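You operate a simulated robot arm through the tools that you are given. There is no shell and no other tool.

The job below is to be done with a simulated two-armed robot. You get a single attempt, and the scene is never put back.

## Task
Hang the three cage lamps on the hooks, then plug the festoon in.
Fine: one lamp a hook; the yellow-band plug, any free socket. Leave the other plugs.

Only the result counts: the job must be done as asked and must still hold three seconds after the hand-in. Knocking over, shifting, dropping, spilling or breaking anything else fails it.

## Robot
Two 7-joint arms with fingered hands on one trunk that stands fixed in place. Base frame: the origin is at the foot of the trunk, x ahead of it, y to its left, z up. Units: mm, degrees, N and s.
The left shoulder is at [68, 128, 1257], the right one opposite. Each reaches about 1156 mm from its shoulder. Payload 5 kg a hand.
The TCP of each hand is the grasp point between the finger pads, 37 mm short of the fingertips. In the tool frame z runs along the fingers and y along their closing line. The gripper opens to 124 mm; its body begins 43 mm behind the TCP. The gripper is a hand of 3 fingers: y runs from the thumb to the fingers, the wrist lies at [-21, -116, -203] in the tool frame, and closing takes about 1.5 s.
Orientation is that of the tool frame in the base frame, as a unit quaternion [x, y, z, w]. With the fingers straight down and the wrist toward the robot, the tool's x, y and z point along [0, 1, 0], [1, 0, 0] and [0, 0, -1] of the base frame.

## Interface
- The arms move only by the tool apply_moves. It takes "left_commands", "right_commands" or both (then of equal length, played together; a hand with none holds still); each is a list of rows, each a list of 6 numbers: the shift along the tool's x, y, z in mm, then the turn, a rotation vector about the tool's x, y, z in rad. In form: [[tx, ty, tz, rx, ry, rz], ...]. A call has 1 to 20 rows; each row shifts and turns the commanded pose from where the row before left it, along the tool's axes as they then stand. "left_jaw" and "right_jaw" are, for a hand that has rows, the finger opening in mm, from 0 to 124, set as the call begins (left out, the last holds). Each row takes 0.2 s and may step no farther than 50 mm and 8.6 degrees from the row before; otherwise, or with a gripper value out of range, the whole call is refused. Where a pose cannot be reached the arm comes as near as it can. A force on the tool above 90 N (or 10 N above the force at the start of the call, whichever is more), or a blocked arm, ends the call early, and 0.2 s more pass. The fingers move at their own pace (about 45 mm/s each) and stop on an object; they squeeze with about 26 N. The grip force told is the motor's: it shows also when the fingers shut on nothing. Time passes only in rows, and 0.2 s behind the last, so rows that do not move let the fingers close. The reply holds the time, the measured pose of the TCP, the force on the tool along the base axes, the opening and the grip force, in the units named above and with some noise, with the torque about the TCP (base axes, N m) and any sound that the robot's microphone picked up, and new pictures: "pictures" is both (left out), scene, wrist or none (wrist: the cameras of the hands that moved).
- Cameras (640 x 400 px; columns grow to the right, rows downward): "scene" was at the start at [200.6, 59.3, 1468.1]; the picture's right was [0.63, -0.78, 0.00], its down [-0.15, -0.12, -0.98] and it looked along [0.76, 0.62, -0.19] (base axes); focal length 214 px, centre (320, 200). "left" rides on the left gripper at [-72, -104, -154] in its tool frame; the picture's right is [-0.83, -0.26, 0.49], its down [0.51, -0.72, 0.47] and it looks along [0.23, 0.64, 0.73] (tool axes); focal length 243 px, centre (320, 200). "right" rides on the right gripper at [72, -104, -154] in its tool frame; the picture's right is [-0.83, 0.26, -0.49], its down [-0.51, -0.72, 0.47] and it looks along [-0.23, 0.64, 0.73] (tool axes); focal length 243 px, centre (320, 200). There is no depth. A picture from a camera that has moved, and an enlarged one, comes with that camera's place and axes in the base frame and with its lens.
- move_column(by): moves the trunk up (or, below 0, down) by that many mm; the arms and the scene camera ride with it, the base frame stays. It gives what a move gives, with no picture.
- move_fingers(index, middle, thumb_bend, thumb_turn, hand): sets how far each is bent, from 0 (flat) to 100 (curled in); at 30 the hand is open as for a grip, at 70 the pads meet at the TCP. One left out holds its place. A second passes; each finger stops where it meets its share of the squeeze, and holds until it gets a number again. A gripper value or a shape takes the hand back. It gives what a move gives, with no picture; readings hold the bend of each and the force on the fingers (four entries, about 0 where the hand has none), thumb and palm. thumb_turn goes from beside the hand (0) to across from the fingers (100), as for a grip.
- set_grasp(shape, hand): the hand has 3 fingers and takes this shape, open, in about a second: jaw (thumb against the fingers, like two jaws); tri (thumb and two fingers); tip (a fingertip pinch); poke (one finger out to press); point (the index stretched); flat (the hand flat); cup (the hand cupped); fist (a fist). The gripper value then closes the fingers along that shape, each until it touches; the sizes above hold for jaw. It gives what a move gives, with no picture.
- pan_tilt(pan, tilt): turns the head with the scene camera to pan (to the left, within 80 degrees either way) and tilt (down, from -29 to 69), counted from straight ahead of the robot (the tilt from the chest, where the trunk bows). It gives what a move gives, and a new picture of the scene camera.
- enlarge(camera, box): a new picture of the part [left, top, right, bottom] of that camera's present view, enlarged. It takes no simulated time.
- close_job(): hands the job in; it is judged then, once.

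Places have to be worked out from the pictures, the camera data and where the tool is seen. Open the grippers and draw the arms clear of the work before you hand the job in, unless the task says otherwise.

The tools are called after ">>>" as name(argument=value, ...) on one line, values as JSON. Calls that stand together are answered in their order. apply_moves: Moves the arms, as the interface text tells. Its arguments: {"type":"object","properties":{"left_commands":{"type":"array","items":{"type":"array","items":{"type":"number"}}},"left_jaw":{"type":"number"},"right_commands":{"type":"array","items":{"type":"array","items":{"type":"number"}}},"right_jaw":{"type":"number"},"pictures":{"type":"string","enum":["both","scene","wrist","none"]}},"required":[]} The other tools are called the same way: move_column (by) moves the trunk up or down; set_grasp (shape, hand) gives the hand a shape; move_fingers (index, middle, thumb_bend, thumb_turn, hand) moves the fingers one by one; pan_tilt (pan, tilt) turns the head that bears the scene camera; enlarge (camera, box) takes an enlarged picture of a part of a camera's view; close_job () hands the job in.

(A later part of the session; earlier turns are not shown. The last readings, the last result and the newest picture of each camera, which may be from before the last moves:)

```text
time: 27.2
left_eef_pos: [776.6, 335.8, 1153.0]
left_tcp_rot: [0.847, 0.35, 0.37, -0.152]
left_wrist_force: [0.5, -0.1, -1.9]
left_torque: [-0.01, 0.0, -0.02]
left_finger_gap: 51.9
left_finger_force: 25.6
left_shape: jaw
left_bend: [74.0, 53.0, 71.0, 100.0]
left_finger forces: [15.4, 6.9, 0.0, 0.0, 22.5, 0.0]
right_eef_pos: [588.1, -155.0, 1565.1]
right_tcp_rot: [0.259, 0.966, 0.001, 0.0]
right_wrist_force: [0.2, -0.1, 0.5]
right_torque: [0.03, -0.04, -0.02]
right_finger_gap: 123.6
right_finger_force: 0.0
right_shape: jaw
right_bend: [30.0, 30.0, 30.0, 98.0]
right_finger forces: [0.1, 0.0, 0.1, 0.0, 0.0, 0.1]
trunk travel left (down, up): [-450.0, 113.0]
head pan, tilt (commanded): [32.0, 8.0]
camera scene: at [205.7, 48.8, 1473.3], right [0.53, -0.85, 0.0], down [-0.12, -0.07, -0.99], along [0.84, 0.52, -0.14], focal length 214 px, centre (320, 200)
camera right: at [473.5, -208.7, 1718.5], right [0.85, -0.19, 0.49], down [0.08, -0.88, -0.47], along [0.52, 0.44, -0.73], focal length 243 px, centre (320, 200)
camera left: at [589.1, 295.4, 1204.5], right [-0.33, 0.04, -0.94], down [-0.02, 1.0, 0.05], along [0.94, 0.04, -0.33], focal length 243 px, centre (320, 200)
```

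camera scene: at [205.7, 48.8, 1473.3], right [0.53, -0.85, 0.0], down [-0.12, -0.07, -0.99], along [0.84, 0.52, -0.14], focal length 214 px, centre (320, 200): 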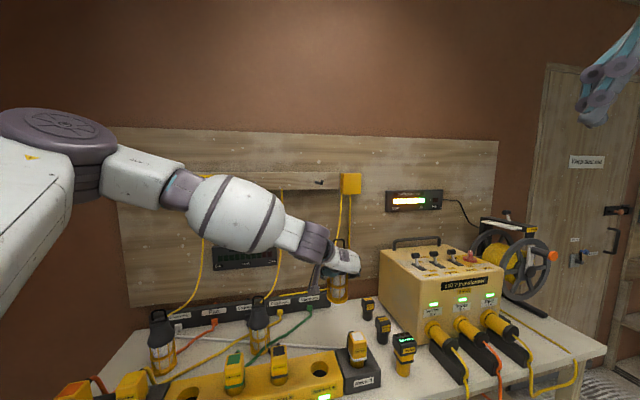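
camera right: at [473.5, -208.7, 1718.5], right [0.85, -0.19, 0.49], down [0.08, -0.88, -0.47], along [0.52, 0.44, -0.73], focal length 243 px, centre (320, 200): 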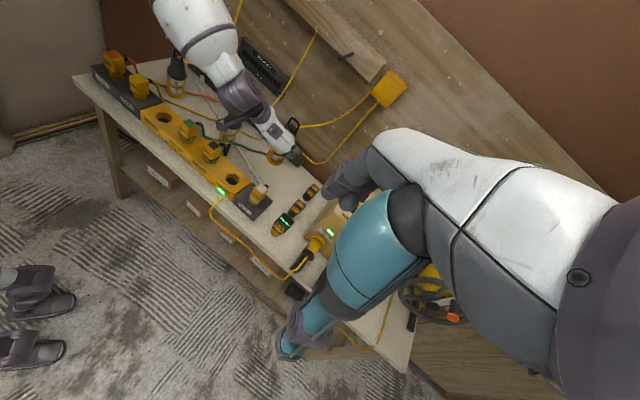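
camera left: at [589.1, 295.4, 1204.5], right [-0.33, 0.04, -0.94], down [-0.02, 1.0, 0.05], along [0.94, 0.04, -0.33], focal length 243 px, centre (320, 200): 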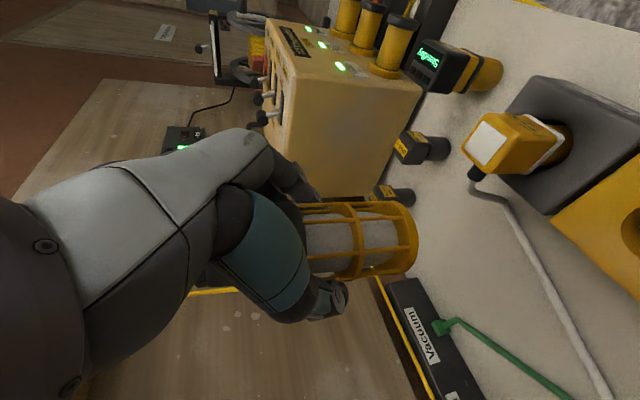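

The lamp hangs firmly in the hand and its cord follows. I raise it to a staging point in front of hook 3 while bringing the right camera to a better viewpoint.

>>> apply_moves(left_commands=[[0, 0, 0, 0, 0, 0], [0, 0, 0, 0, 0, 0], [24.5, -3.0, -13.3, 0, 0, 0], [24.5, -3.0, -13.3, 0, 0, 0], [24.5, -3.0, -13.3, 0, 0, 0], [24.5, -3.0, -13.3, 0, 0, 0], [24.5, -3.0, -13.3, 0, 0, 0], [24.5, -3.0, -13.3, 0, 0, 0], [24.5, -3.0, -13.3, 0, 0, 0], [0, 0, 0, 0, 0, 0], [0, 0, 0, 0, 0, 0], [0, 0, 0, 0, 0, 0]], right_commands=[[0, 0, 0, -0.1164, 0, 0], [0, 0, 0, -0.1164, 0, 0], [0, 0, 0, -0.1164, 0, 0], [-8.7, 31.6, 25, 0, 0, 0], [-8.7, 31.6, 25, 0, 0, 0], [-8.7, 31.6, 25, 0, 0, 0], [-8.7, 31.6, 25, 0, 0, 0], [-8.7, 31.6, 25, 0, 0, 0], [-8.7, 31.6, 25, 0, 0, 0], [-8.7, 31.6, 25, 0, 0, 0], [-8.7, 31.6, 25, 0, 0, 0], [-8.7, 31.6, 25, 0, 0, 0]], pictures="both")

```text
time: 29.8
left_eef_pos: [798.6, 388.1, 1337.2]
left_tcp_rot: [0.847, 0.35, 0.369, -0.153]
left_wrist_force: [-0.2, 0.6, -3.6]
left_torque: [-0.03, 0.02, 0.01]
left_finger_gap: 51.7
left_finger_force: 26.6
left_shape: jaw
left_bend: [74.0, 53.0, 71.0, 100.0]
left_finger forces: [15.5, 6.9, 0.0, 0.1, 22.5, 0.0]
right_eef_pos: [641.4, -95.7, 1540.8]
right_tcp_rot: [0.259, 0.95, 0.168, 0.043]
right_wrist_force: [-0.7, 0.0, 0.1]
right_torque: [0.02, 0.0, 0.01]
right_finger_gap: 124.1
right_finger_force: 0.0
right_shape: jaw
right_bend: [30.0, 30.0, 30.0, 98.0]
right_finger forces: [0.0, 0.0, 0.0, 0.1, 0.1, 0.1]
right hand out of reach, approached as far as the arm can: row 6, 7, 8, 9, 10, 11, 12
trunk travel left (down, up): [-450.0, 113.0]
head pan, tilt (commanded): [32.0, 8.0]
camera scene: at [206.4, 49.8, 1473.1], right [0.53, -0.85, 0.0], down [-0.12, -0.07, -0.99], along [0.84, 0.52, -0.14], focal length 214 px, centre (320, 200)
camera right: at [503.8, -189.1, 1648.6], right [0.76, -0.36, 0.55], down [0.17, -0.7, -0.69], along [0.63, 0.62, -0.47], focal length 243 px, centre (320, 200)
camera left: at [611.0, 346.2, 1390.0], right [-0.33, 0.04, -0.94], down [-0.02, 1.0, 0.05], along [0.94, 0.04, -0.33], focal length 243 px, centre (320, 200)
```

scene: 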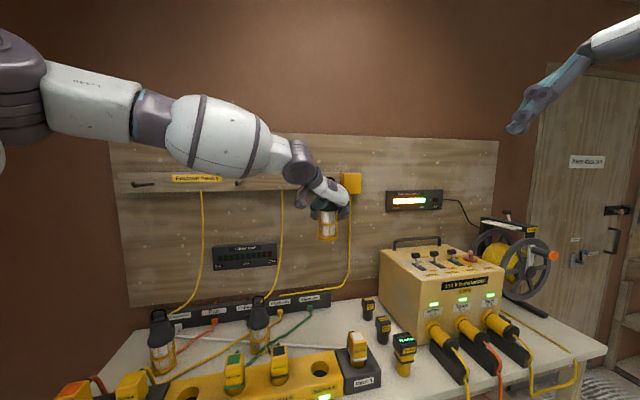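
right: 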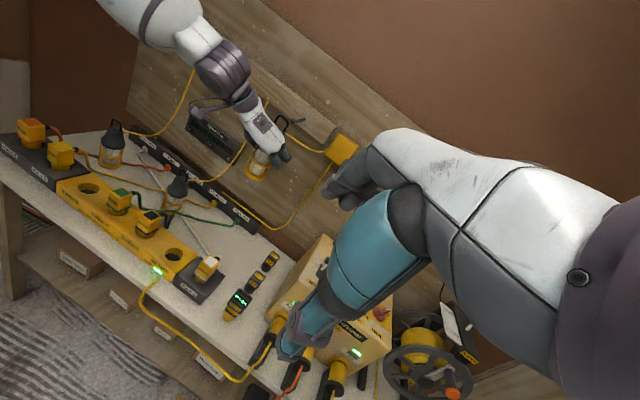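
left: 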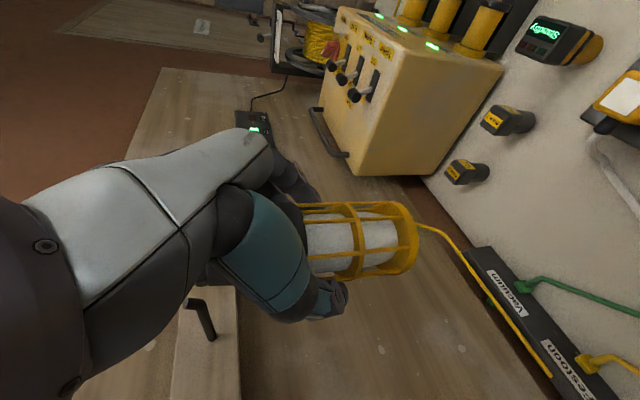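

The left hand reached staging; the right arm stopped short but its camera sees hook 3 and the handle. I enlarge both views to compare handle and hook.

>>> enlarge(camera="right", box=[230, 80, 340, 190])

>>> enlarge(camera="scene", box=[270, 140, 380, 250])

>>> enlarge(camera="left", box=[150, 200, 360, 400])

```text
3.64 times, centred on (285, 135) of right
camera zoom: at [503.8, -189.1, 1648.6], right [0.76, -0.36, 0.55], down [0.17, -0.7, -0.69], along [0.63, 0.62, -0.47], focal length 882 px, centre (447, 436)
```

zoom: 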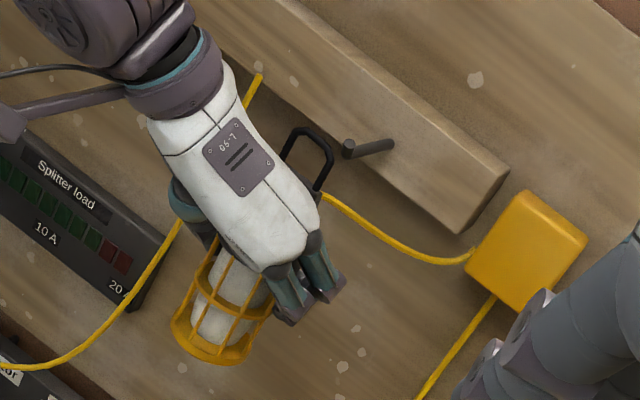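

```text
3.64 times, centred on (325, 195) of scene
camera zoom: at [206.4, 49.8, 1473.1], right [0.53, -0.85, 0.0], down [-0.12, -0.07, -0.99], along [0.84, 0.52, -0.14], focal length 780 px, centre (302, 218)
```

zoom: 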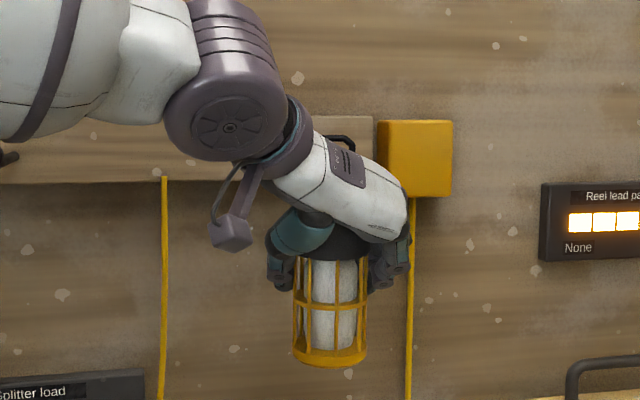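

```text
2.00 times, centred on (255, 300) of left
camera zoom: at [611.0, 346.2, 1390.0], right [-0.33, 0.04, -0.94], down [-0.02, 1.0, 0.05], along [0.94, 0.04, -0.33], focal length 485 px, centre (450, 0)
```

zoom: 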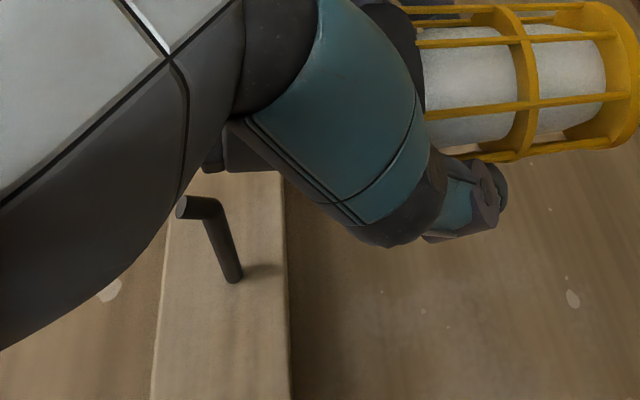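

Both hook 3 and the handle are visible in the right view. I zoom further for precise relative alignment.

>>> enlarge(camera="right", box=[260, 105, 310, 140])

>>> enlarge(camera="scene", box=[305, 165, 355, 195])

>>> enlarge(camera="left", box=[170, 280, 250, 350])

```text
11.43 times, centred on (285, 122) of right
camera zoom: at [503.8, -189.1, 1648.6], right [0.76, -0.36, 0.55], down [0.17, -0.7, -0.69], along [0.63, 0.62, -0.47], focal length 2773 px, centre (720, 1086)
```

zoom: 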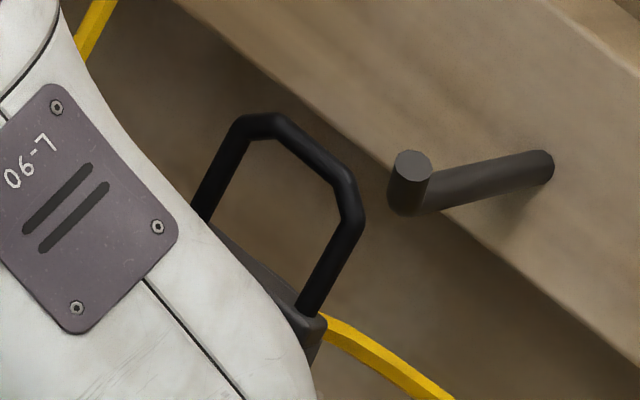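

```text
12.80 times, centred on (330, 180) of scene
camera zoom: at [206.4, 49.8, 1473.1], right [0.53, -0.85, 0.0], down [-0.12, -0.07, -0.99], along [0.84, 0.52, -0.14], focal length 2745 px, centre (192, 456)
```

zoom: 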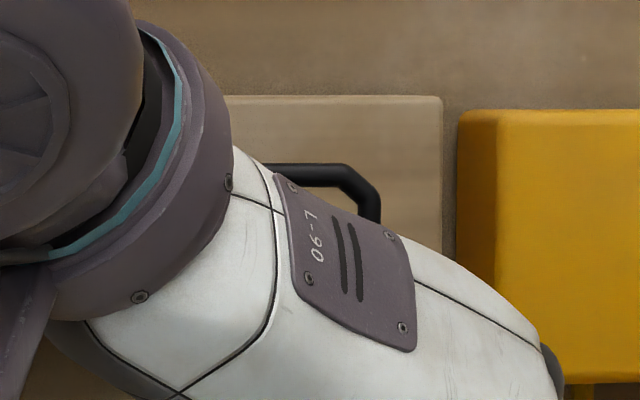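

```text
5.71 times, centred on (210, 315) of left
camera zoom: at [611.0, 346.2, 1390.0], right [-0.33, 0.04, -0.94], down [-0.02, 1.0, 0.05], along [0.94, 0.04, -0.33], focal length 1386 px, centre (949, -457)
```

zoom: 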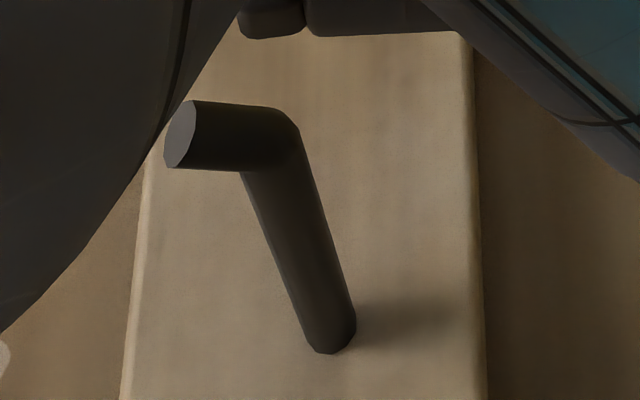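

Triangulation puts the handle loop within a few millimetres of the hook axis, both sideways and in height. I advance 32 mm toward the wall, staying short of the hook tip, and re-check.

>>> apply_moves(left_commands=[[7.3, 1, 7.8, 0, 0, 0], [7.3, 1, 7.8, 0, 0, 0], [7.3, 0, 7.8, 0, 0, 0], [0, 0, 0, 0, 0, 0]], pictures="none")

>>> enlarge(camera="right", box=[260, 100, 310, 140])

>>> enlarge(camera="scene", box=[305, 165, 355, 195])

>>> enlarge(camera="left", box=[120, 220, 260, 360])

```text
time: 30.8
left_eef_pos: [824.4, 408.7, 1337.4]
left_tcp_rot: [0.847, 0.351, 0.368, -0.153]
left_wrist_force: [-0.5, 0.4, -3.2]
left_torque: [0.02, 0.02, 0.03]
left_finger_gap: 51.8
left_finger_force: 26.2
left_shape: jaw
left_bend: [74.0, 53.0, 71.0, 100.0]
left_finger forces: [15.5, 6.9, 0.0, 0.1, 22.5, 0.0]
right_eef_pos: [642.2, -95.7, 1539.3]
right_tcp_rot: [0.26, 0.95, 0.168, 0.043]
right_wrist_force: [-0.2, -0.6, 0.4]
right_torque: [-0.02, -0.01, 0.01]
right_finger_gap: 123.9
right_finger_force: 0.0
right_shape: jaw
right_bend: [30.0, 30.0, 30.0, 98.0]
right_finger forces: [0.1, 0.0, 0.1, 0.1, 0.0, 0.0]
trunk travel left (down, up): [-450.0, 113.0]
head pan, tilt (commanded): [32.0, 8.0]
```

```text
10.00 times, centred on (285, 120) of right
camera zoom: at [504.5, -188.8, 1648.4], right [0.76, -0.36, 0.55], down [0.17, -0.7, -0.69], along [0.63, 0.62, -0.47], focal length 2426 px, centre (670, 1000)
```

zoom: 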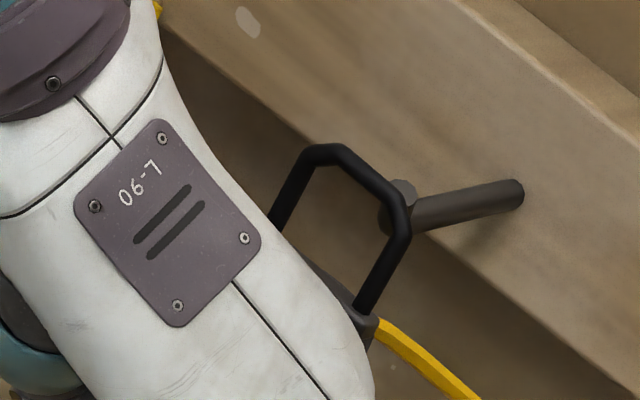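

```text
12.80 times, centred on (330, 180) of scene
camera zoom: at [207.1, 50.0, 1473.0], right [0.53, -0.85, 0.0], down [-0.12, -0.07, -0.99], along [0.84, 0.52, -0.14], focal length 2745 px, centre (192, 456)
```

zoom: 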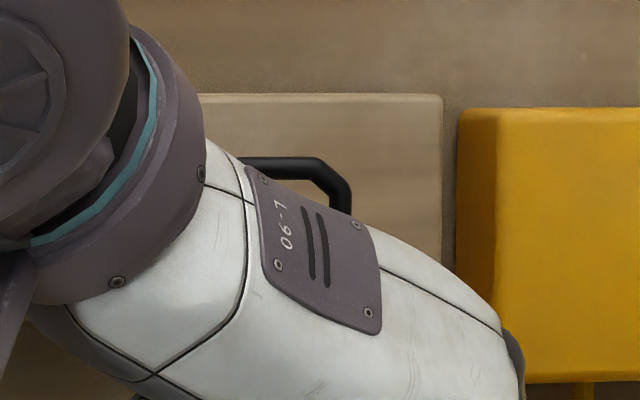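

```text
2.86 times, centred on (190, 290) of left
camera zoom: at [635.9, 368.1, 1390.2], right [-0.33, 0.04, -0.94], down [-0.02, 1.0, 0.05], along [0.94, 0.04, -0.33], focal length 693 px, centre (691, -57)
```

zoom: 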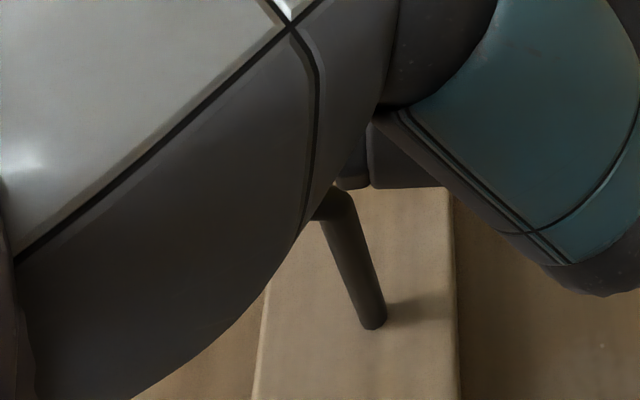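

The loop is close to the hook tip. To pin down a small disagreement between the cameras, I zoom on the yellow box and rail end as common reference points.

>>> enlarge(camera="right", box=[300, 115, 370, 170])

>>> enlarge(camera="scene", box=[330, 160, 380, 205])

>>> enlarge(camera="right", box=[275, 108, 300, 128])

```text
7.27 times, centred on (335, 142) of right
camera zoom: at [504.5, -188.8, 1648.4], right [0.76, -0.36, 0.55], down [0.17, -0.7, -0.69], along [0.63, 0.62, -0.47], focal length 1764 px, centre (211, 618)
```

zoom: 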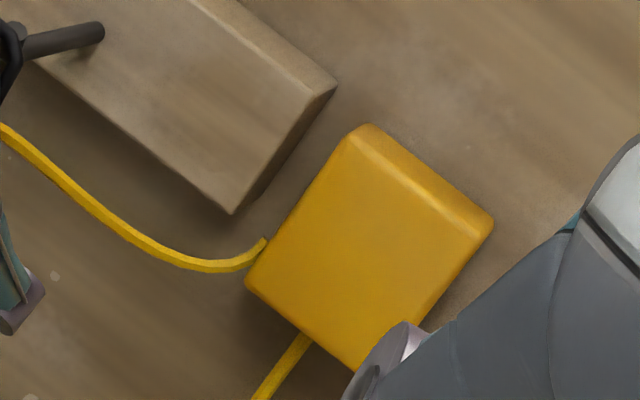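

```text
8.89 times, centred on (355, 182) of scene
camera zoom: at [207.1, 50.0, 1473.0], right [0.53, -0.85, 0.0], down [-0.12, -0.07, -0.99], along [0.84, 0.52, -0.14], focal length 1906 px, centre (9, 356)
```

zoom: 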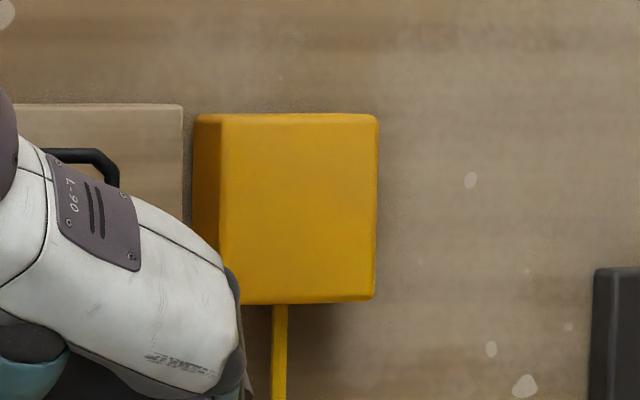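

```text
16.00 times, centred on (288, 118) of right
camera zoom: at [504.5, -188.8, 1648.4], right [0.76, -0.36, 0.55], down [0.17, -0.7, -0.69], along [0.63, 0.62, -0.47], focal length 3882 px, centre (840, 1512)
```

zoom: 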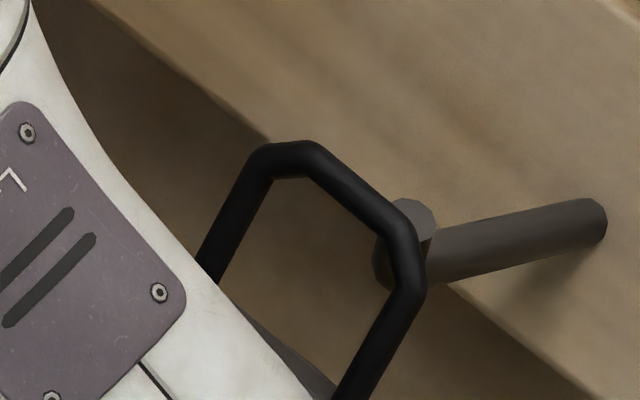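

The handle may be leaning slightly toward the robot, which makes its depth uncertain. I shift the lamp 45 mm left as a known baseline to measure the handle's depth by parallax.

>>> apply_moves(left_commands=[[0, -15, 0, 0, 0, 0], [0, -15, 0, 0, 0, 0], [0, -15, 0, 0, 0, 0], [0, 0, 0, 0, 0, 0], [0, 0, 0, 0, 0, 0]], pictures="none")

>>> enlarge(camera="right", box=[260, 100, 310, 140])

>>> enlarge(camera="scene", box=[305, 165, 355, 195])

>>> enlarge(camera="scene", box=[280, 155, 360, 255])

```text
time: 32.0
left_eef_pos: [792.1, 442.0, 1337.7]
left_tcp_rot: [0.847, 0.351, 0.369, -0.154]
left_wrist_force: [0.5, 0.4, -2.1]
left_torque: [0.01, -0.01, 0.01]
left_finger_gap: 51.6
left_finger_force: 26.2
left_shape: jaw
left_bend: [74.0, 53.0, 71.0, 100.0]
left_finger forces: [15.5, 6.9, 0.0, 0.1, 22.5, 0.1]
right_eef_pos: [642.6, -95.4, 1539.6]
right_tcp_rot: [0.26, 0.95, 0.168, 0.044]
right_wrist_force: [-0.4, -0.4, -0.4]
right_torque: [0.0, 0.0, 0.01]
right_finger_gap: 123.8
right_finger_force: 0.0
right_shape: jaw
right_bend: [30.0, 30.0, 30.0, 98.0]
right_finger forces: [0.1, 0.0, 0.1, 0.0, 0.0, 0.0]
trunk travel left (down, up): [-450.0, 113.0]
head pan, tilt (commanded): [32.0, 8.0]
```

```text
10.00 times, centred on (285, 120) of right
camera zoom: at [504.5, -188.8, 1648.4], right [0.76, -0.36, 0.55], down [0.17, -0.7, -0.69], along [0.63, 0.62, -0.47], focal length 2426 px, centre (670, 1000)
```

zoom: 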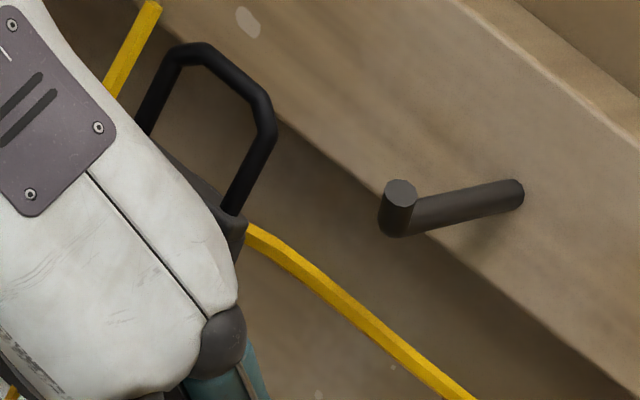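

```text
12.80 times, centred on (330, 180) of scene
camera zoom: at [207.1, 50.0, 1473.0], right [0.53, -0.85, 0.0], down [-0.12, -0.07, -0.99], along [0.84, 0.52, -0.14], focal length 2745 px, centre (192, 456)
```

zoom: 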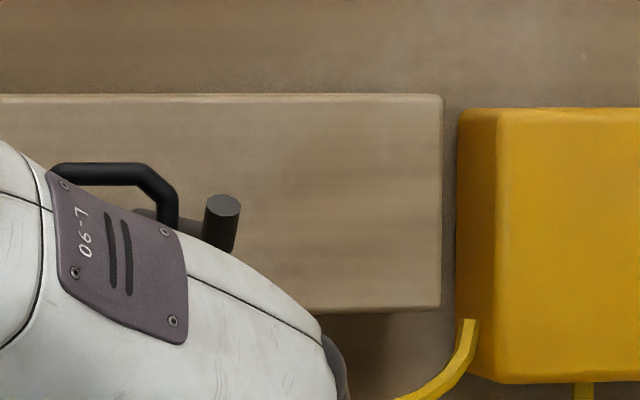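

```text
4.00 times, centred on (320, 205) of scene
camera zoom: at [207.1, 50.0, 1473.0], right [0.53, -0.85, 0.0], down [-0.12, -0.07, -0.99], along [0.84, 0.52, -0.14], focal length 858 px, centre (320, 180)
```

zoom: 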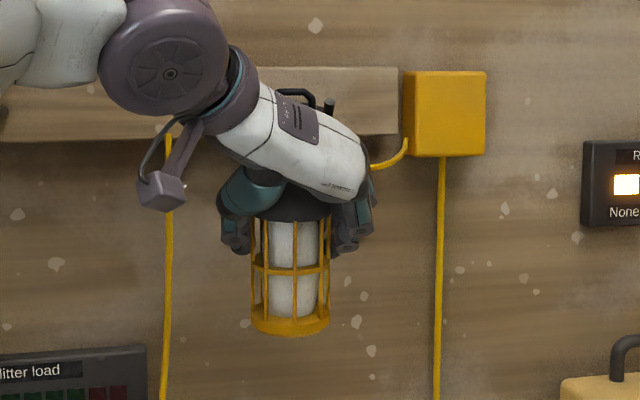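

Now both hook tip and handle show in both views: the hook tip is at (846, 439, 1437), and the handle leans about 12° toward the robot with about 8° of yaw error. I rotate the hand to bring the lamp upright and square before inserting.

>>> apply_moves(left_commands=[[0, 0, 0, 0, -0.096, 0], [0, 0, 0, 0, -0.096, 0], [0, 0, 0, 0.0824, 0, -0.113], [0, 0, 0, 0, 0, 0], [0, 0, 0, 0, 0, 0]], pictures="none")

>>> enlarge(camera="right", box=[260, 100, 310, 140])

>>> enlarge(camera="scene", box=[305, 165, 355, 195])

>>> enlarge(camera="right", box=[215, 95, 305, 190])

```text
time: 33.2
left_eef_pos: [792.8, 443.6, 1336.9]
left_tcp_rot: [0.851, 0.426, 0.276, -0.138]
left_wrist_force: [-0.6, 1.1, -3.1]
left_torque: [-0.03, -0.01, 0.03]
left_finger_gap: 51.6
left_finger_force: 26.0
left_shape: jaw
left_bend: [74.0, 53.0, 71.0, 100.0]
left_finger forces: [15.6, 6.9, 0.0, 0.0, 22.5, 0.1]
right_eef_pos: [642.3, -95.9, 1538.2]
right_tcp_rot: [0.26, 0.95, 0.167, 0.042]
right_wrist_force: [-0.4, 0.8, -0.3]
right_torque: [0.04, 0.03, -0.03]
right_finger_gap: 124.1
right_finger_force: 0.0
right_shape: jaw
right_bend: [30.0, 30.0, 30.0, 98.0]
right_finger forces: [0.1, 0.0, 0.1, 0.1, 0.0, 0.0]
trunk travel left (down, up): [-450.0, 113.0]
head pan, tilt (commanded): [32.0, 8.0]
```

```text
10.00 times, centred on (285, 120) of right
camera zoom: at [505.1, -187.1, 1648.3], right [0.76, -0.36, 0.55], down [0.17, -0.7, -0.69], along [0.63, 0.62, -0.47], focal length 2426 px, centre (670, 1000)
```

zoom: 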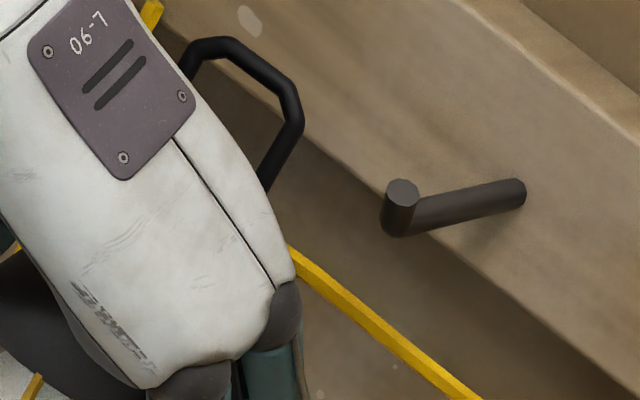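

```text
12.80 times, centred on (330, 180) of scene
camera zoom: at [207.6, 51.4, 1472.8], right [0.53, -0.85, 0.0], down [-0.12, -0.07, -0.99], along [0.84, 0.52, -0.14], focal length 2745 px, centre (192, 456)
```

zoom: 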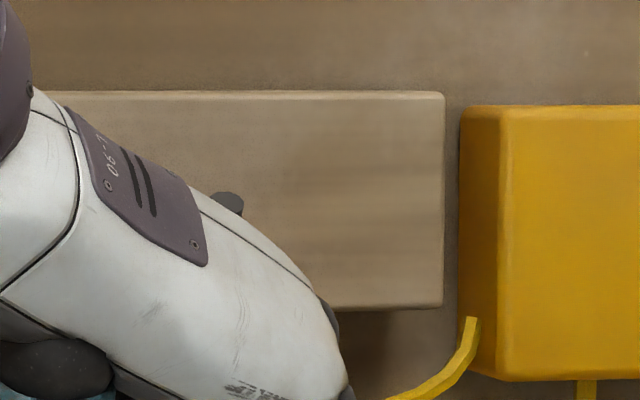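

```text
4.21 times, centred on (260, 142) of right
camera zoom: at [505.1, -187.1, 1648.3], right [0.76, -0.36, 0.55], down [0.17, -0.7, -0.69], along [0.63, 0.62, -0.47], focal length 1022 px, centre (573, 442)
```

zoom: 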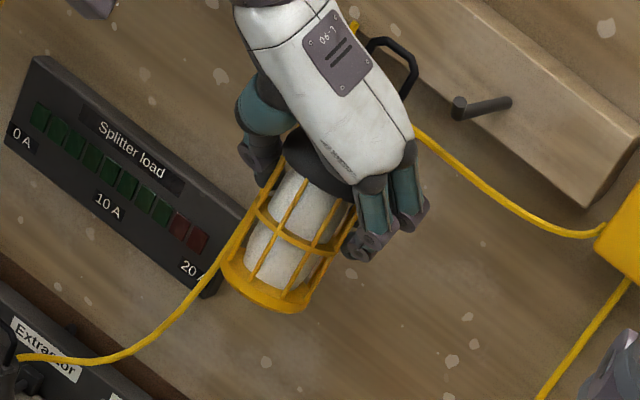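

The handle is now partly hidden from the scene camera. I check the lamp's lean by triangulating its base in both views.

>>> enlarge(camera="scene", box=[285, 195, 345, 245])

>>> enlarge(camera="right", box=[225, 125, 295, 175])

>>> enlarge(camera="right", box=[262, 98, 302, 130])

```text
8.00 times, centred on (315, 220) of scene
camera zoom: at [207.6, 51.4, 1472.8], right [0.53, -0.85, 0.0], down [-0.12, -0.07, -0.99], along [0.84, 0.52, -0.14], focal length 1716 px, centre (360, 40)
```

zoom: 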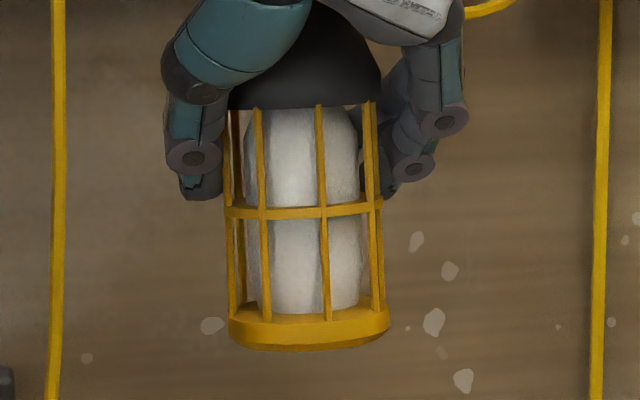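

```text
8.00 times, centred on (260, 150) of right
camera zoom: at [505.1, -187.1, 1648.3], right [0.76, -0.36, 0.55], down [0.17, -0.7, -0.69], along [0.63, 0.62, -0.47], focal length 1941 px, centre (800, 600)
```

zoom: 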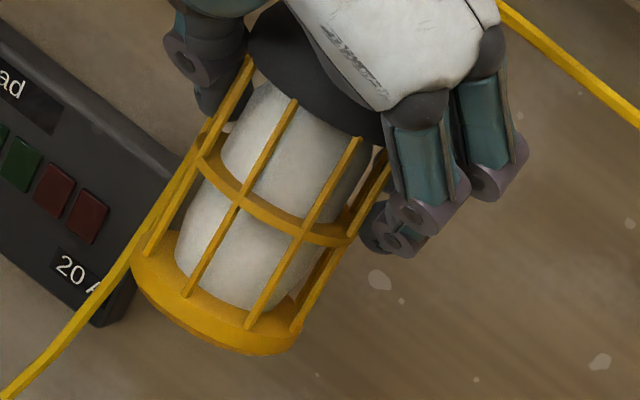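

```text
12.50 times, centred on (282, 114) of right
camera zoom: at [505.1, -187.1, 1648.3], right [0.76, -0.36, 0.55], down [0.17, -0.7, -0.69], along [0.63, 0.62, -0.47], focal length 3033 px, centre (795, 1275)
```

zoom: 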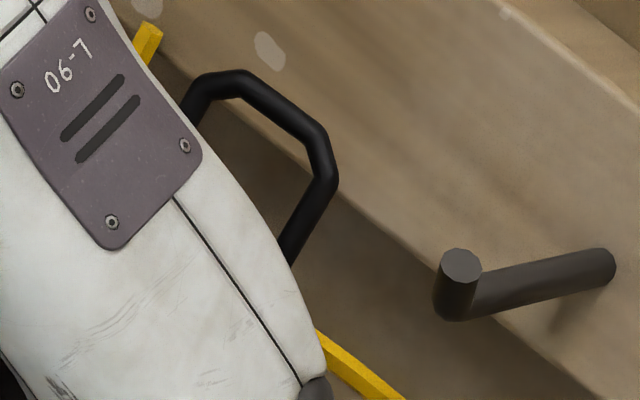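

The base ellipse shows the lamp now leans about 7° the other way, so I over-rotated. I turn back 0.1 rad and re-measure.

>>> apply_moves(left_commands=[[0, 0, 0, 0, 0.1, 0], [0, 0, 0, 0, 0, 0], [0, 0, 0, 0, 0, 0]], pictures="none")

>>> enlarge(camera="scene", box=[285, 195, 345, 245])

>>> enlarge(camera="right", box=[262, 98, 302, 130])

>>> enlarge(camera="scene", box=[305, 165, 355, 195])

```text
time: 34.0
left_eef_pos: [791.2, 441.4, 1338.2]
left_tcp_rot: [0.835, 0.417, 0.32, -0.16]
left_wrist_force: [-0.4, 1.0, -2.6]
left_torque: [0.03, 0.01, 0.02]
left_finger_gap: 51.9
left_finger_force: 25.9
left_shape: jaw
left_bend: [74.0, 53.0, 71.0, 100.0]
left_finger forces: [15.6, 6.9, 0.0, 0.0, 22.4, 0.0]
right_eef_pos: [643.0, -97.1, 1540.1]
right_tcp_rot: [0.261, 0.95, 0.168, 0.044]
right_wrist_force: [-0.3, -0.5, 0.4]
right_torque: [0.01, 0.0, 0.02]
right_finger_gap: 124.2
right_finger_force: 0.0
right_shape: jaw
right_bend: [30.0, 30.0, 30.0, 98.0]
right_finger forces: [0.1, 0.1, 0.0, 0.1, 0.1, 0.0]
trunk travel left (down, up): [-450.0, 113.0]
head pan, tilt (commanded): [32.0, 8.0]
```

```text
8.00 times, centred on (315, 220) of scene
camera zoom: at [207.2, 49.8, 1472.9], right [0.53, -0.85, 0.0], down [-0.12, -0.07, -0.99], along [0.84, 0.52, -0.14], focal length 1716 px, centre (360, 40)
```

zoom: 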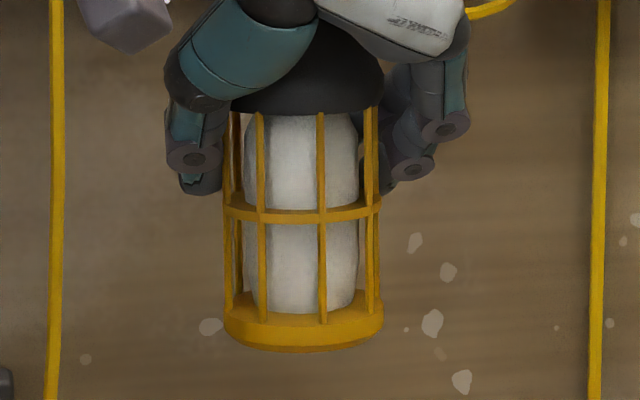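

```text
12.50 times, centred on (282, 114) of right
camera zoom: at [504.6, -189.0, 1648.3], right [0.76, -0.36, 0.55], down [0.17, -0.7, -0.69], along [0.63, 0.62, -0.47], focal length 3033 px, centre (795, 1275)
```

zoom: 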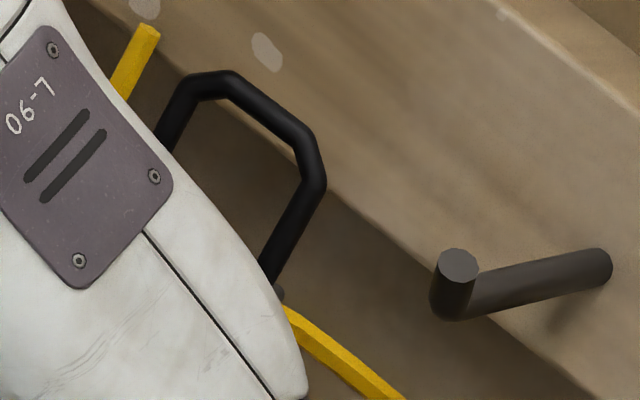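

```text
12.80 times, centred on (330, 180) of scene
camera zoom: at [207.2, 49.8, 1472.9], right [0.53, -0.85, 0.0], down [-0.12, -0.07, -0.99], along [0.84, 0.52, -0.14], focal length 2745 px, centre (192, 456)
```

zoom: 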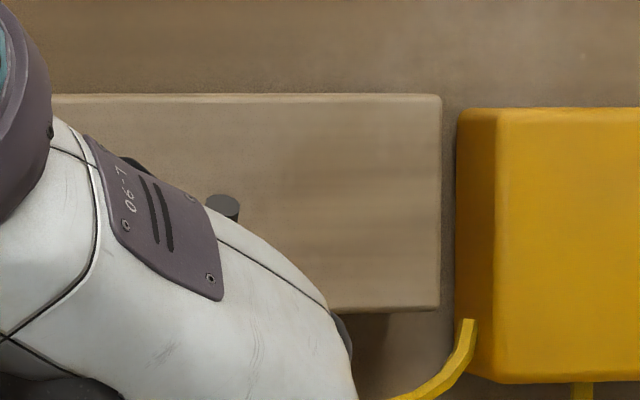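

The lamp is now nearly upright. I take one more right-camera zoom on the base to triangulate the lamp's depth.

>>> enlarge(camera="right", box=[225, 125, 295, 175])

>>> enlarge(camera="left", box=[100, 220, 340, 400])

```text
8.00 times, centred on (260, 150) of right
camera zoom: at [504.6, -189.0, 1648.3], right [0.76, -0.36, 0.55], down [0.17, -0.7, -0.69], along [0.63, 0.62, -0.47], focal length 1941 px, centre (800, 600)
```

zoom: 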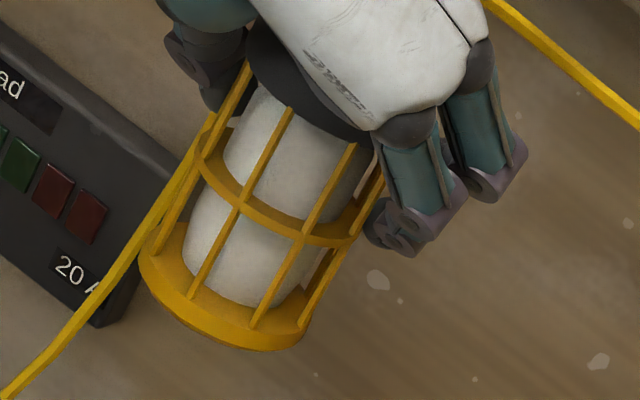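

```text
2.22 times, centred on (220, 310) of left
camera zoom: at [614.5, 379.4, 1405.0], right [-0.38, -0.07, -0.92], down [-0.16, 0.99, -0.01], along [0.91, 0.14, -0.39], focal length 539 px, centre (542, -44)
```

zoom: 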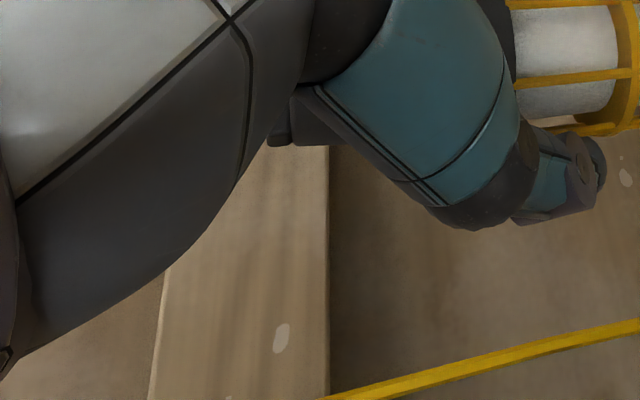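

The lamp base triangulates cleanly at (789, 441, 1250), so the handle bar sits near D≈884, W≈242, z≈1446. I shift 45 mm right and 3 mm down to line the loop up with the hook.

>>> apply_moves(left_commands=[[-2.2, 14.8, -0.7, 0, 0, 0], [-2.2, 14.8, -0.7, 0, 0, 0], [-2.2, 14.8, -0.7, 0, 0, 0], [0, 0, 0, 0, 0, 0], [0, 0, 0, 0, 0, 0]], pictures="none")

>>> enlarge(camera="right", box=[268, 102, 308, 134])

>>> enlarge(camera="scene", box=[295, 195, 355, 245])

>>> enlarge(camera="left", box=[140, 240, 260, 330])

```text
time: 35.2
left_eef_pos: [824.8, 411.2, 1335.5]
left_tcp_rot: [0.836, 0.417, 0.319, -0.16]
left_wrist_force: [0.5, -0.1, -2.8]
left_torque: [0.0, 0.0, 0.04]
left_finger_gap: 51.5
left_finger_force: 26.0
left_shape: jaw
left_bend: [74.0, 53.0, 71.0, 100.0]
left_finger forces: [15.6, 6.9, 0.1, 0.0, 22.4, 0.0]
right_eef_pos: [643.1, -96.6, 1539.8]
right_tcp_rot: [0.26, 0.95, 0.167, 0.044]
right_wrist_force: [0.8, 0.7, -0.6]
right_torque: [0.03, 0.0, 0.04]
right_finger_gap: 124.0
right_finger_force: 0.1
right_shape: jaw
right_bend: [30.0, 30.0, 30.0, 98.0]
right_finger forces: [0.1, 0.0, 0.1, 0.0, 0.1, 0.0]
trunk travel left (down, up): [-450.0, 113.0]
head pan, tilt (commanded): [32.0, 8.0]
```

```text
12.50 times, centred on (288, 118) of right
camera zoom: at [504.4, -188.8, 1648.4], right [0.76, -0.36, 0.55], down [0.17, -0.7, -0.69], along [0.63, 0.62, -0.47], focal length 3033 px, centre (720, 1225)
```

zoom: 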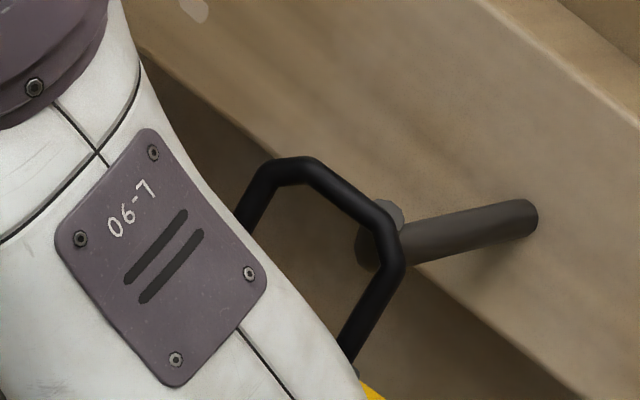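

```text
8.00 times, centred on (325, 220) of scene
camera zoom: at [207.1, 50.0, 1473.0], right [0.53, -0.85, 0.0], down [-0.12, -0.07, -0.99], along [0.84, 0.52, -0.14], focal length 1716 px, centre (280, 40)
```

zoom: 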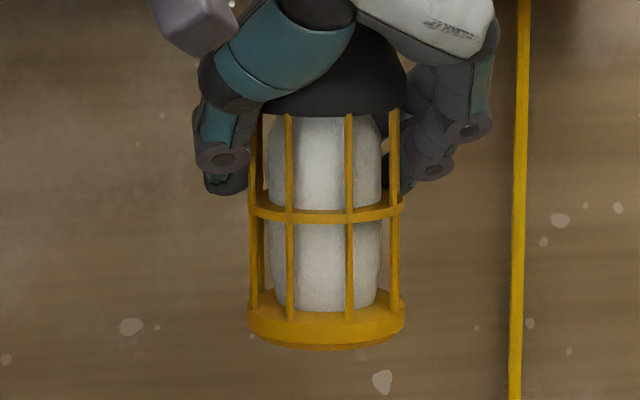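

```text
4.44 times, centred on (200, 285) of left
camera zoom: at [646.2, 348.0, 1402.6], right [-0.38, -0.07, -0.92], down [-0.16, 0.99, -0.01], along [0.91, 0.14, -0.39], focal length 1078 px, centre (853, -178)
```

zoom: 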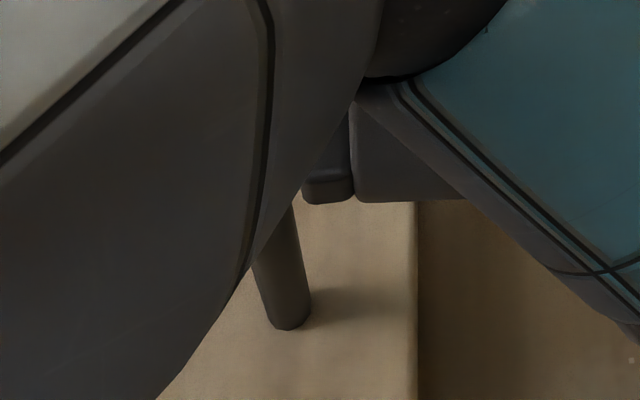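

The loop now sits just in front of the hook tip, aligned within a couple of millimetres. I advance 14 mm with a tiny right/down trim and look again.

>>> apply_moves(left_commands=[[4.7, 2.0, 4.9, 0, 0, 0], [4.7, 2.0, 4.9, 0, 0, 0], [0, 0, 0, 0, 0, 0]], pictures="none")

>>> enlarge(camera="right", box=[268, 102, 308, 134])

>>> enlarge(camera="scene", box=[295, 155, 355, 245])

```text
time: 36.0
left_eef_pos: [835.5, 418.9, 1335.2]
left_tcp_rot: [0.836, 0.417, 0.319, -0.159]
left_wrist_force: [0.4, 0.1, -3.3]
left_torque: [0.0, 0.0, 0.0]
left_finger_gap: 51.3
left_finger_force: 25.8
left_shape: jaw
left_bend: [74.0, 53.0, 71.0, 100.0]
left_finger forces: [15.6, 6.9, 0.0, 0.0, 22.5, 0.1]
right_eef_pos: [642.1, -95.4, 1540.1]
right_tcp_rot: [0.26, 0.95, 0.168, 0.044]
right_wrist_force: [-0.2, -0.4, 0.4]
right_torque: [-0.01, 0.02, -0.01]
right_finger_gap: 123.9
right_finger_force: 0.0
right_shape: jaw
right_bend: [30.0, 30.0, 30.0, 98.0]
right_finger forces: [0.0, 0.0, 0.0, 0.1, 0.0, 0.0]
trunk travel left (down, up): [-450.0, 113.0]
head pan, tilt (commanded): [32.0, 8.0]
```

```text
12.50 times, centred on (288, 118) of right
camera zoom: at [504.1, -189.1, 1648.5], right [0.76, -0.36, 0.55], down [0.17, -0.7, -0.69], along [0.63, 0.62, -0.47], focal length 3033 px, centre (720, 1225)
```

zoom: 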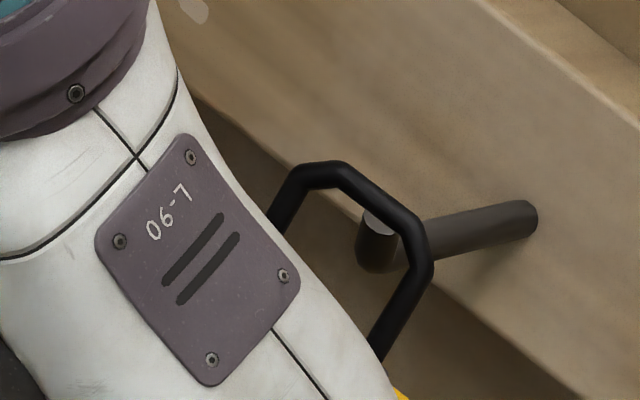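

```text
4.44 times, centred on (325, 200) of scene
camera zoom: at [206.8, 49.8, 1473.0], right [0.53, -0.85, 0.0], down [-0.12, -0.07, -0.99], along [0.84, 0.52, -0.14], focal length 953 px, centre (298, 200)
```

zoom: 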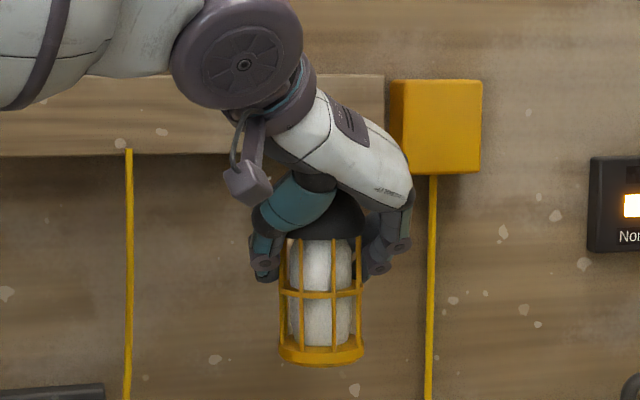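

The hook tip now appears inside the loop opening with no contact force. I continue forward in 4 mm steps with a slight upward trim.

>>> apply_moves(left_commands=[[3.2, 0.9, 2.3, 0, 0, 0], [3.2, 0.9, 2.3, 0, 0, 0], [2.9, 0.6, 2.6, 0, 0, 0], [0, 0, 0, 0, 0, 0]], pictures="none")

>>> enlarge(camera="right", box=[268, 102, 308, 134])

>>> enlarge(camera="left", box=[140, 240, 260, 330])

```text
time: 37.0
left_eef_pos: [843.0, 425.5, 1335.4]
left_tcp_rot: [0.836, 0.418, 0.318, -0.159]
left_wrist_force: [0.7, -0.2, -3.5]
left_torque: [-0.02, -0.01, 0.02]
left_finger_gap: 51.5
left_finger_force: 25.9
left_shape: jaw
left_bend: [74.0, 53.0, 71.0, 100.0]
left_finger forces: [15.6, 6.8, 0.0, 0.0, 22.5, 0.0]
right_eef_pos: [644.0, -96.1, 1538.1]
right_tcp_rot: [0.26, 0.95, 0.168, 0.044]
right_wrist_force: [-0.7, -0.3, -1.1]
right_torque: [0.0, -0.01, -0.01]
right_finger_gap: 123.6
right_finger_force: 0.0
right_shape: jaw
right_bend: [30.0, 30.0, 30.0, 98.0]
right_finger forces: [0.0, 0.0, 0.0, 0.0, 0.1, 0.0]
trunk travel left (down, up): [-450.0, 113.0]
head pan, tilt (commanded): [32.0, 8.0]
```

```text
12.50 times, centred on (288, 118) of right
camera zoom: at [504.5, -188.8, 1648.4], right [0.76, -0.36, 0.55], down [0.17, -0.7, -0.69], along [0.63, 0.62, -0.47], focal length 3033 px, centre (720, 1225)
```

zoom: 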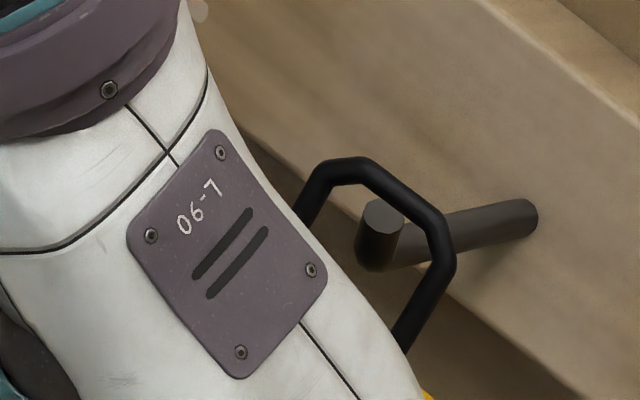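

```text
4.44 times, centred on (200, 285) of left
camera zoom: at [666.2, 363.7, 1402.9], right [-0.38, -0.07, -0.92], down [-0.16, 0.99, -0.01], along [0.91, 0.14, -0.39], focal length 1078 px, centre (853, -178)
```

zoom: 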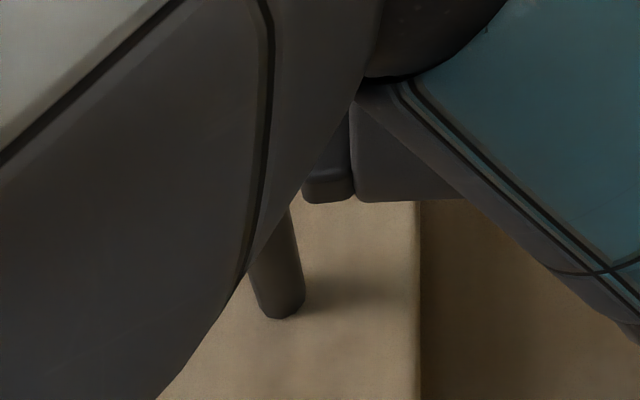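

The hook tip is now inside the loop with the bar directly above it, still no contact. I push 18 mm further so the bar passes well behind the upturned tip.

>>> apply_moves(left_commands=[[3.3, 0.7, 3.0, 0, 0, 0], [3.3, 0.7, 3.0, 0, 0, 0], [3.3, 0.7, 3.0, 0, 0, 0], [3.3, 0.7, 3.0, 0, 0, 0], [0, 0, 0, 0, 0, 0]], pictures="none")

>>> enlarge(camera="right", box=[268, 102, 308, 134])

>>> enlarge(camera="scene", box=[295, 155, 355, 245])

```text
time: 38.2
left_eef_pos: [856.5, 440.4, 1336.4]
left_tcp_rot: [0.836, 0.417, 0.319, -0.16]
left_wrist_force: [0.1, -0.7, -2.7]
left_torque: [0.01, 0.02, -0.01]
left_finger_gap: 51.4
left_finger_force: 25.9
left_shape: jaw
left_bend: [74.0, 53.0, 71.0, 100.0]
left_finger forces: [15.6, 6.8, 0.1, 0.0, 22.4, 0.0]
right_eef_pos: [642.9, -98.2, 1539.1]
right_tcp_rot: [0.26, 0.95, 0.169, 0.043]
right_wrist_force: [0.0, -0.1, 0.9]
right_torque: [0.02, 0.02, 0.03]
right_finger_gap: 123.9
right_finger_force: 0.0
right_shape: jaw
right_bend: [30.0, 30.0, 30.0, 98.0]
right_finger forces: [0.1, 0.1, 0.0, 0.0, 0.0, 0.0]
trunk travel left (down, up): [-450.0, 113.0]
head pan, tilt (commanded): [32.0, 8.0]
```

```text
12.50 times, centred on (288, 118) of right
camera zoom: at [504.4, -188.9, 1648.4], right [0.76, -0.36, 0.55], down [0.17, -0.7, -0.69], along [0.63, 0.62, -0.47], focal length 3033 px, centre (720, 1225)
```

zoom: 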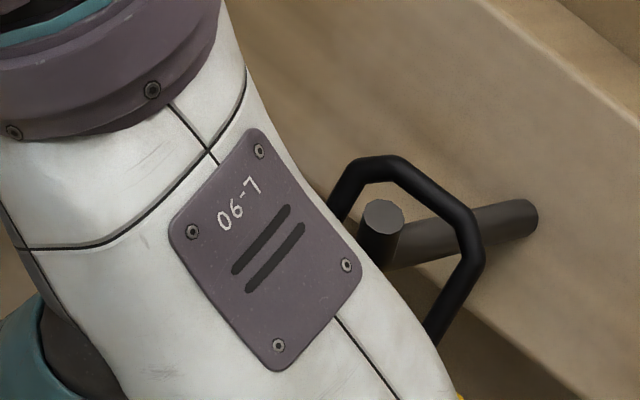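

```text
4.44 times, centred on (325, 200) of scene
camera zoom: at [207.0, 49.9, 1473.0], right [0.53, -0.85, 0.0], down [-0.12, -0.07, -0.99], along [0.84, 0.52, -0.14], focal length 953 px, centre (298, 200)
```

zoom: 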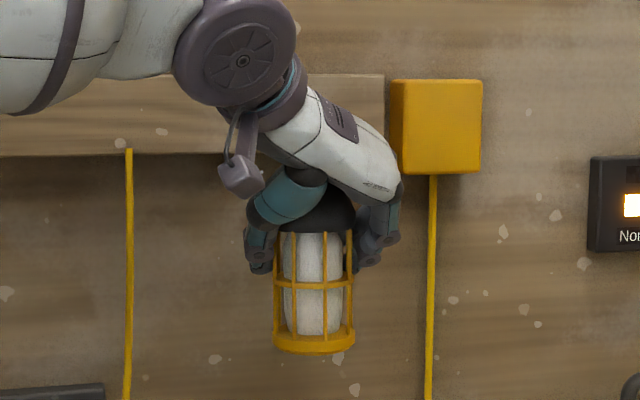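

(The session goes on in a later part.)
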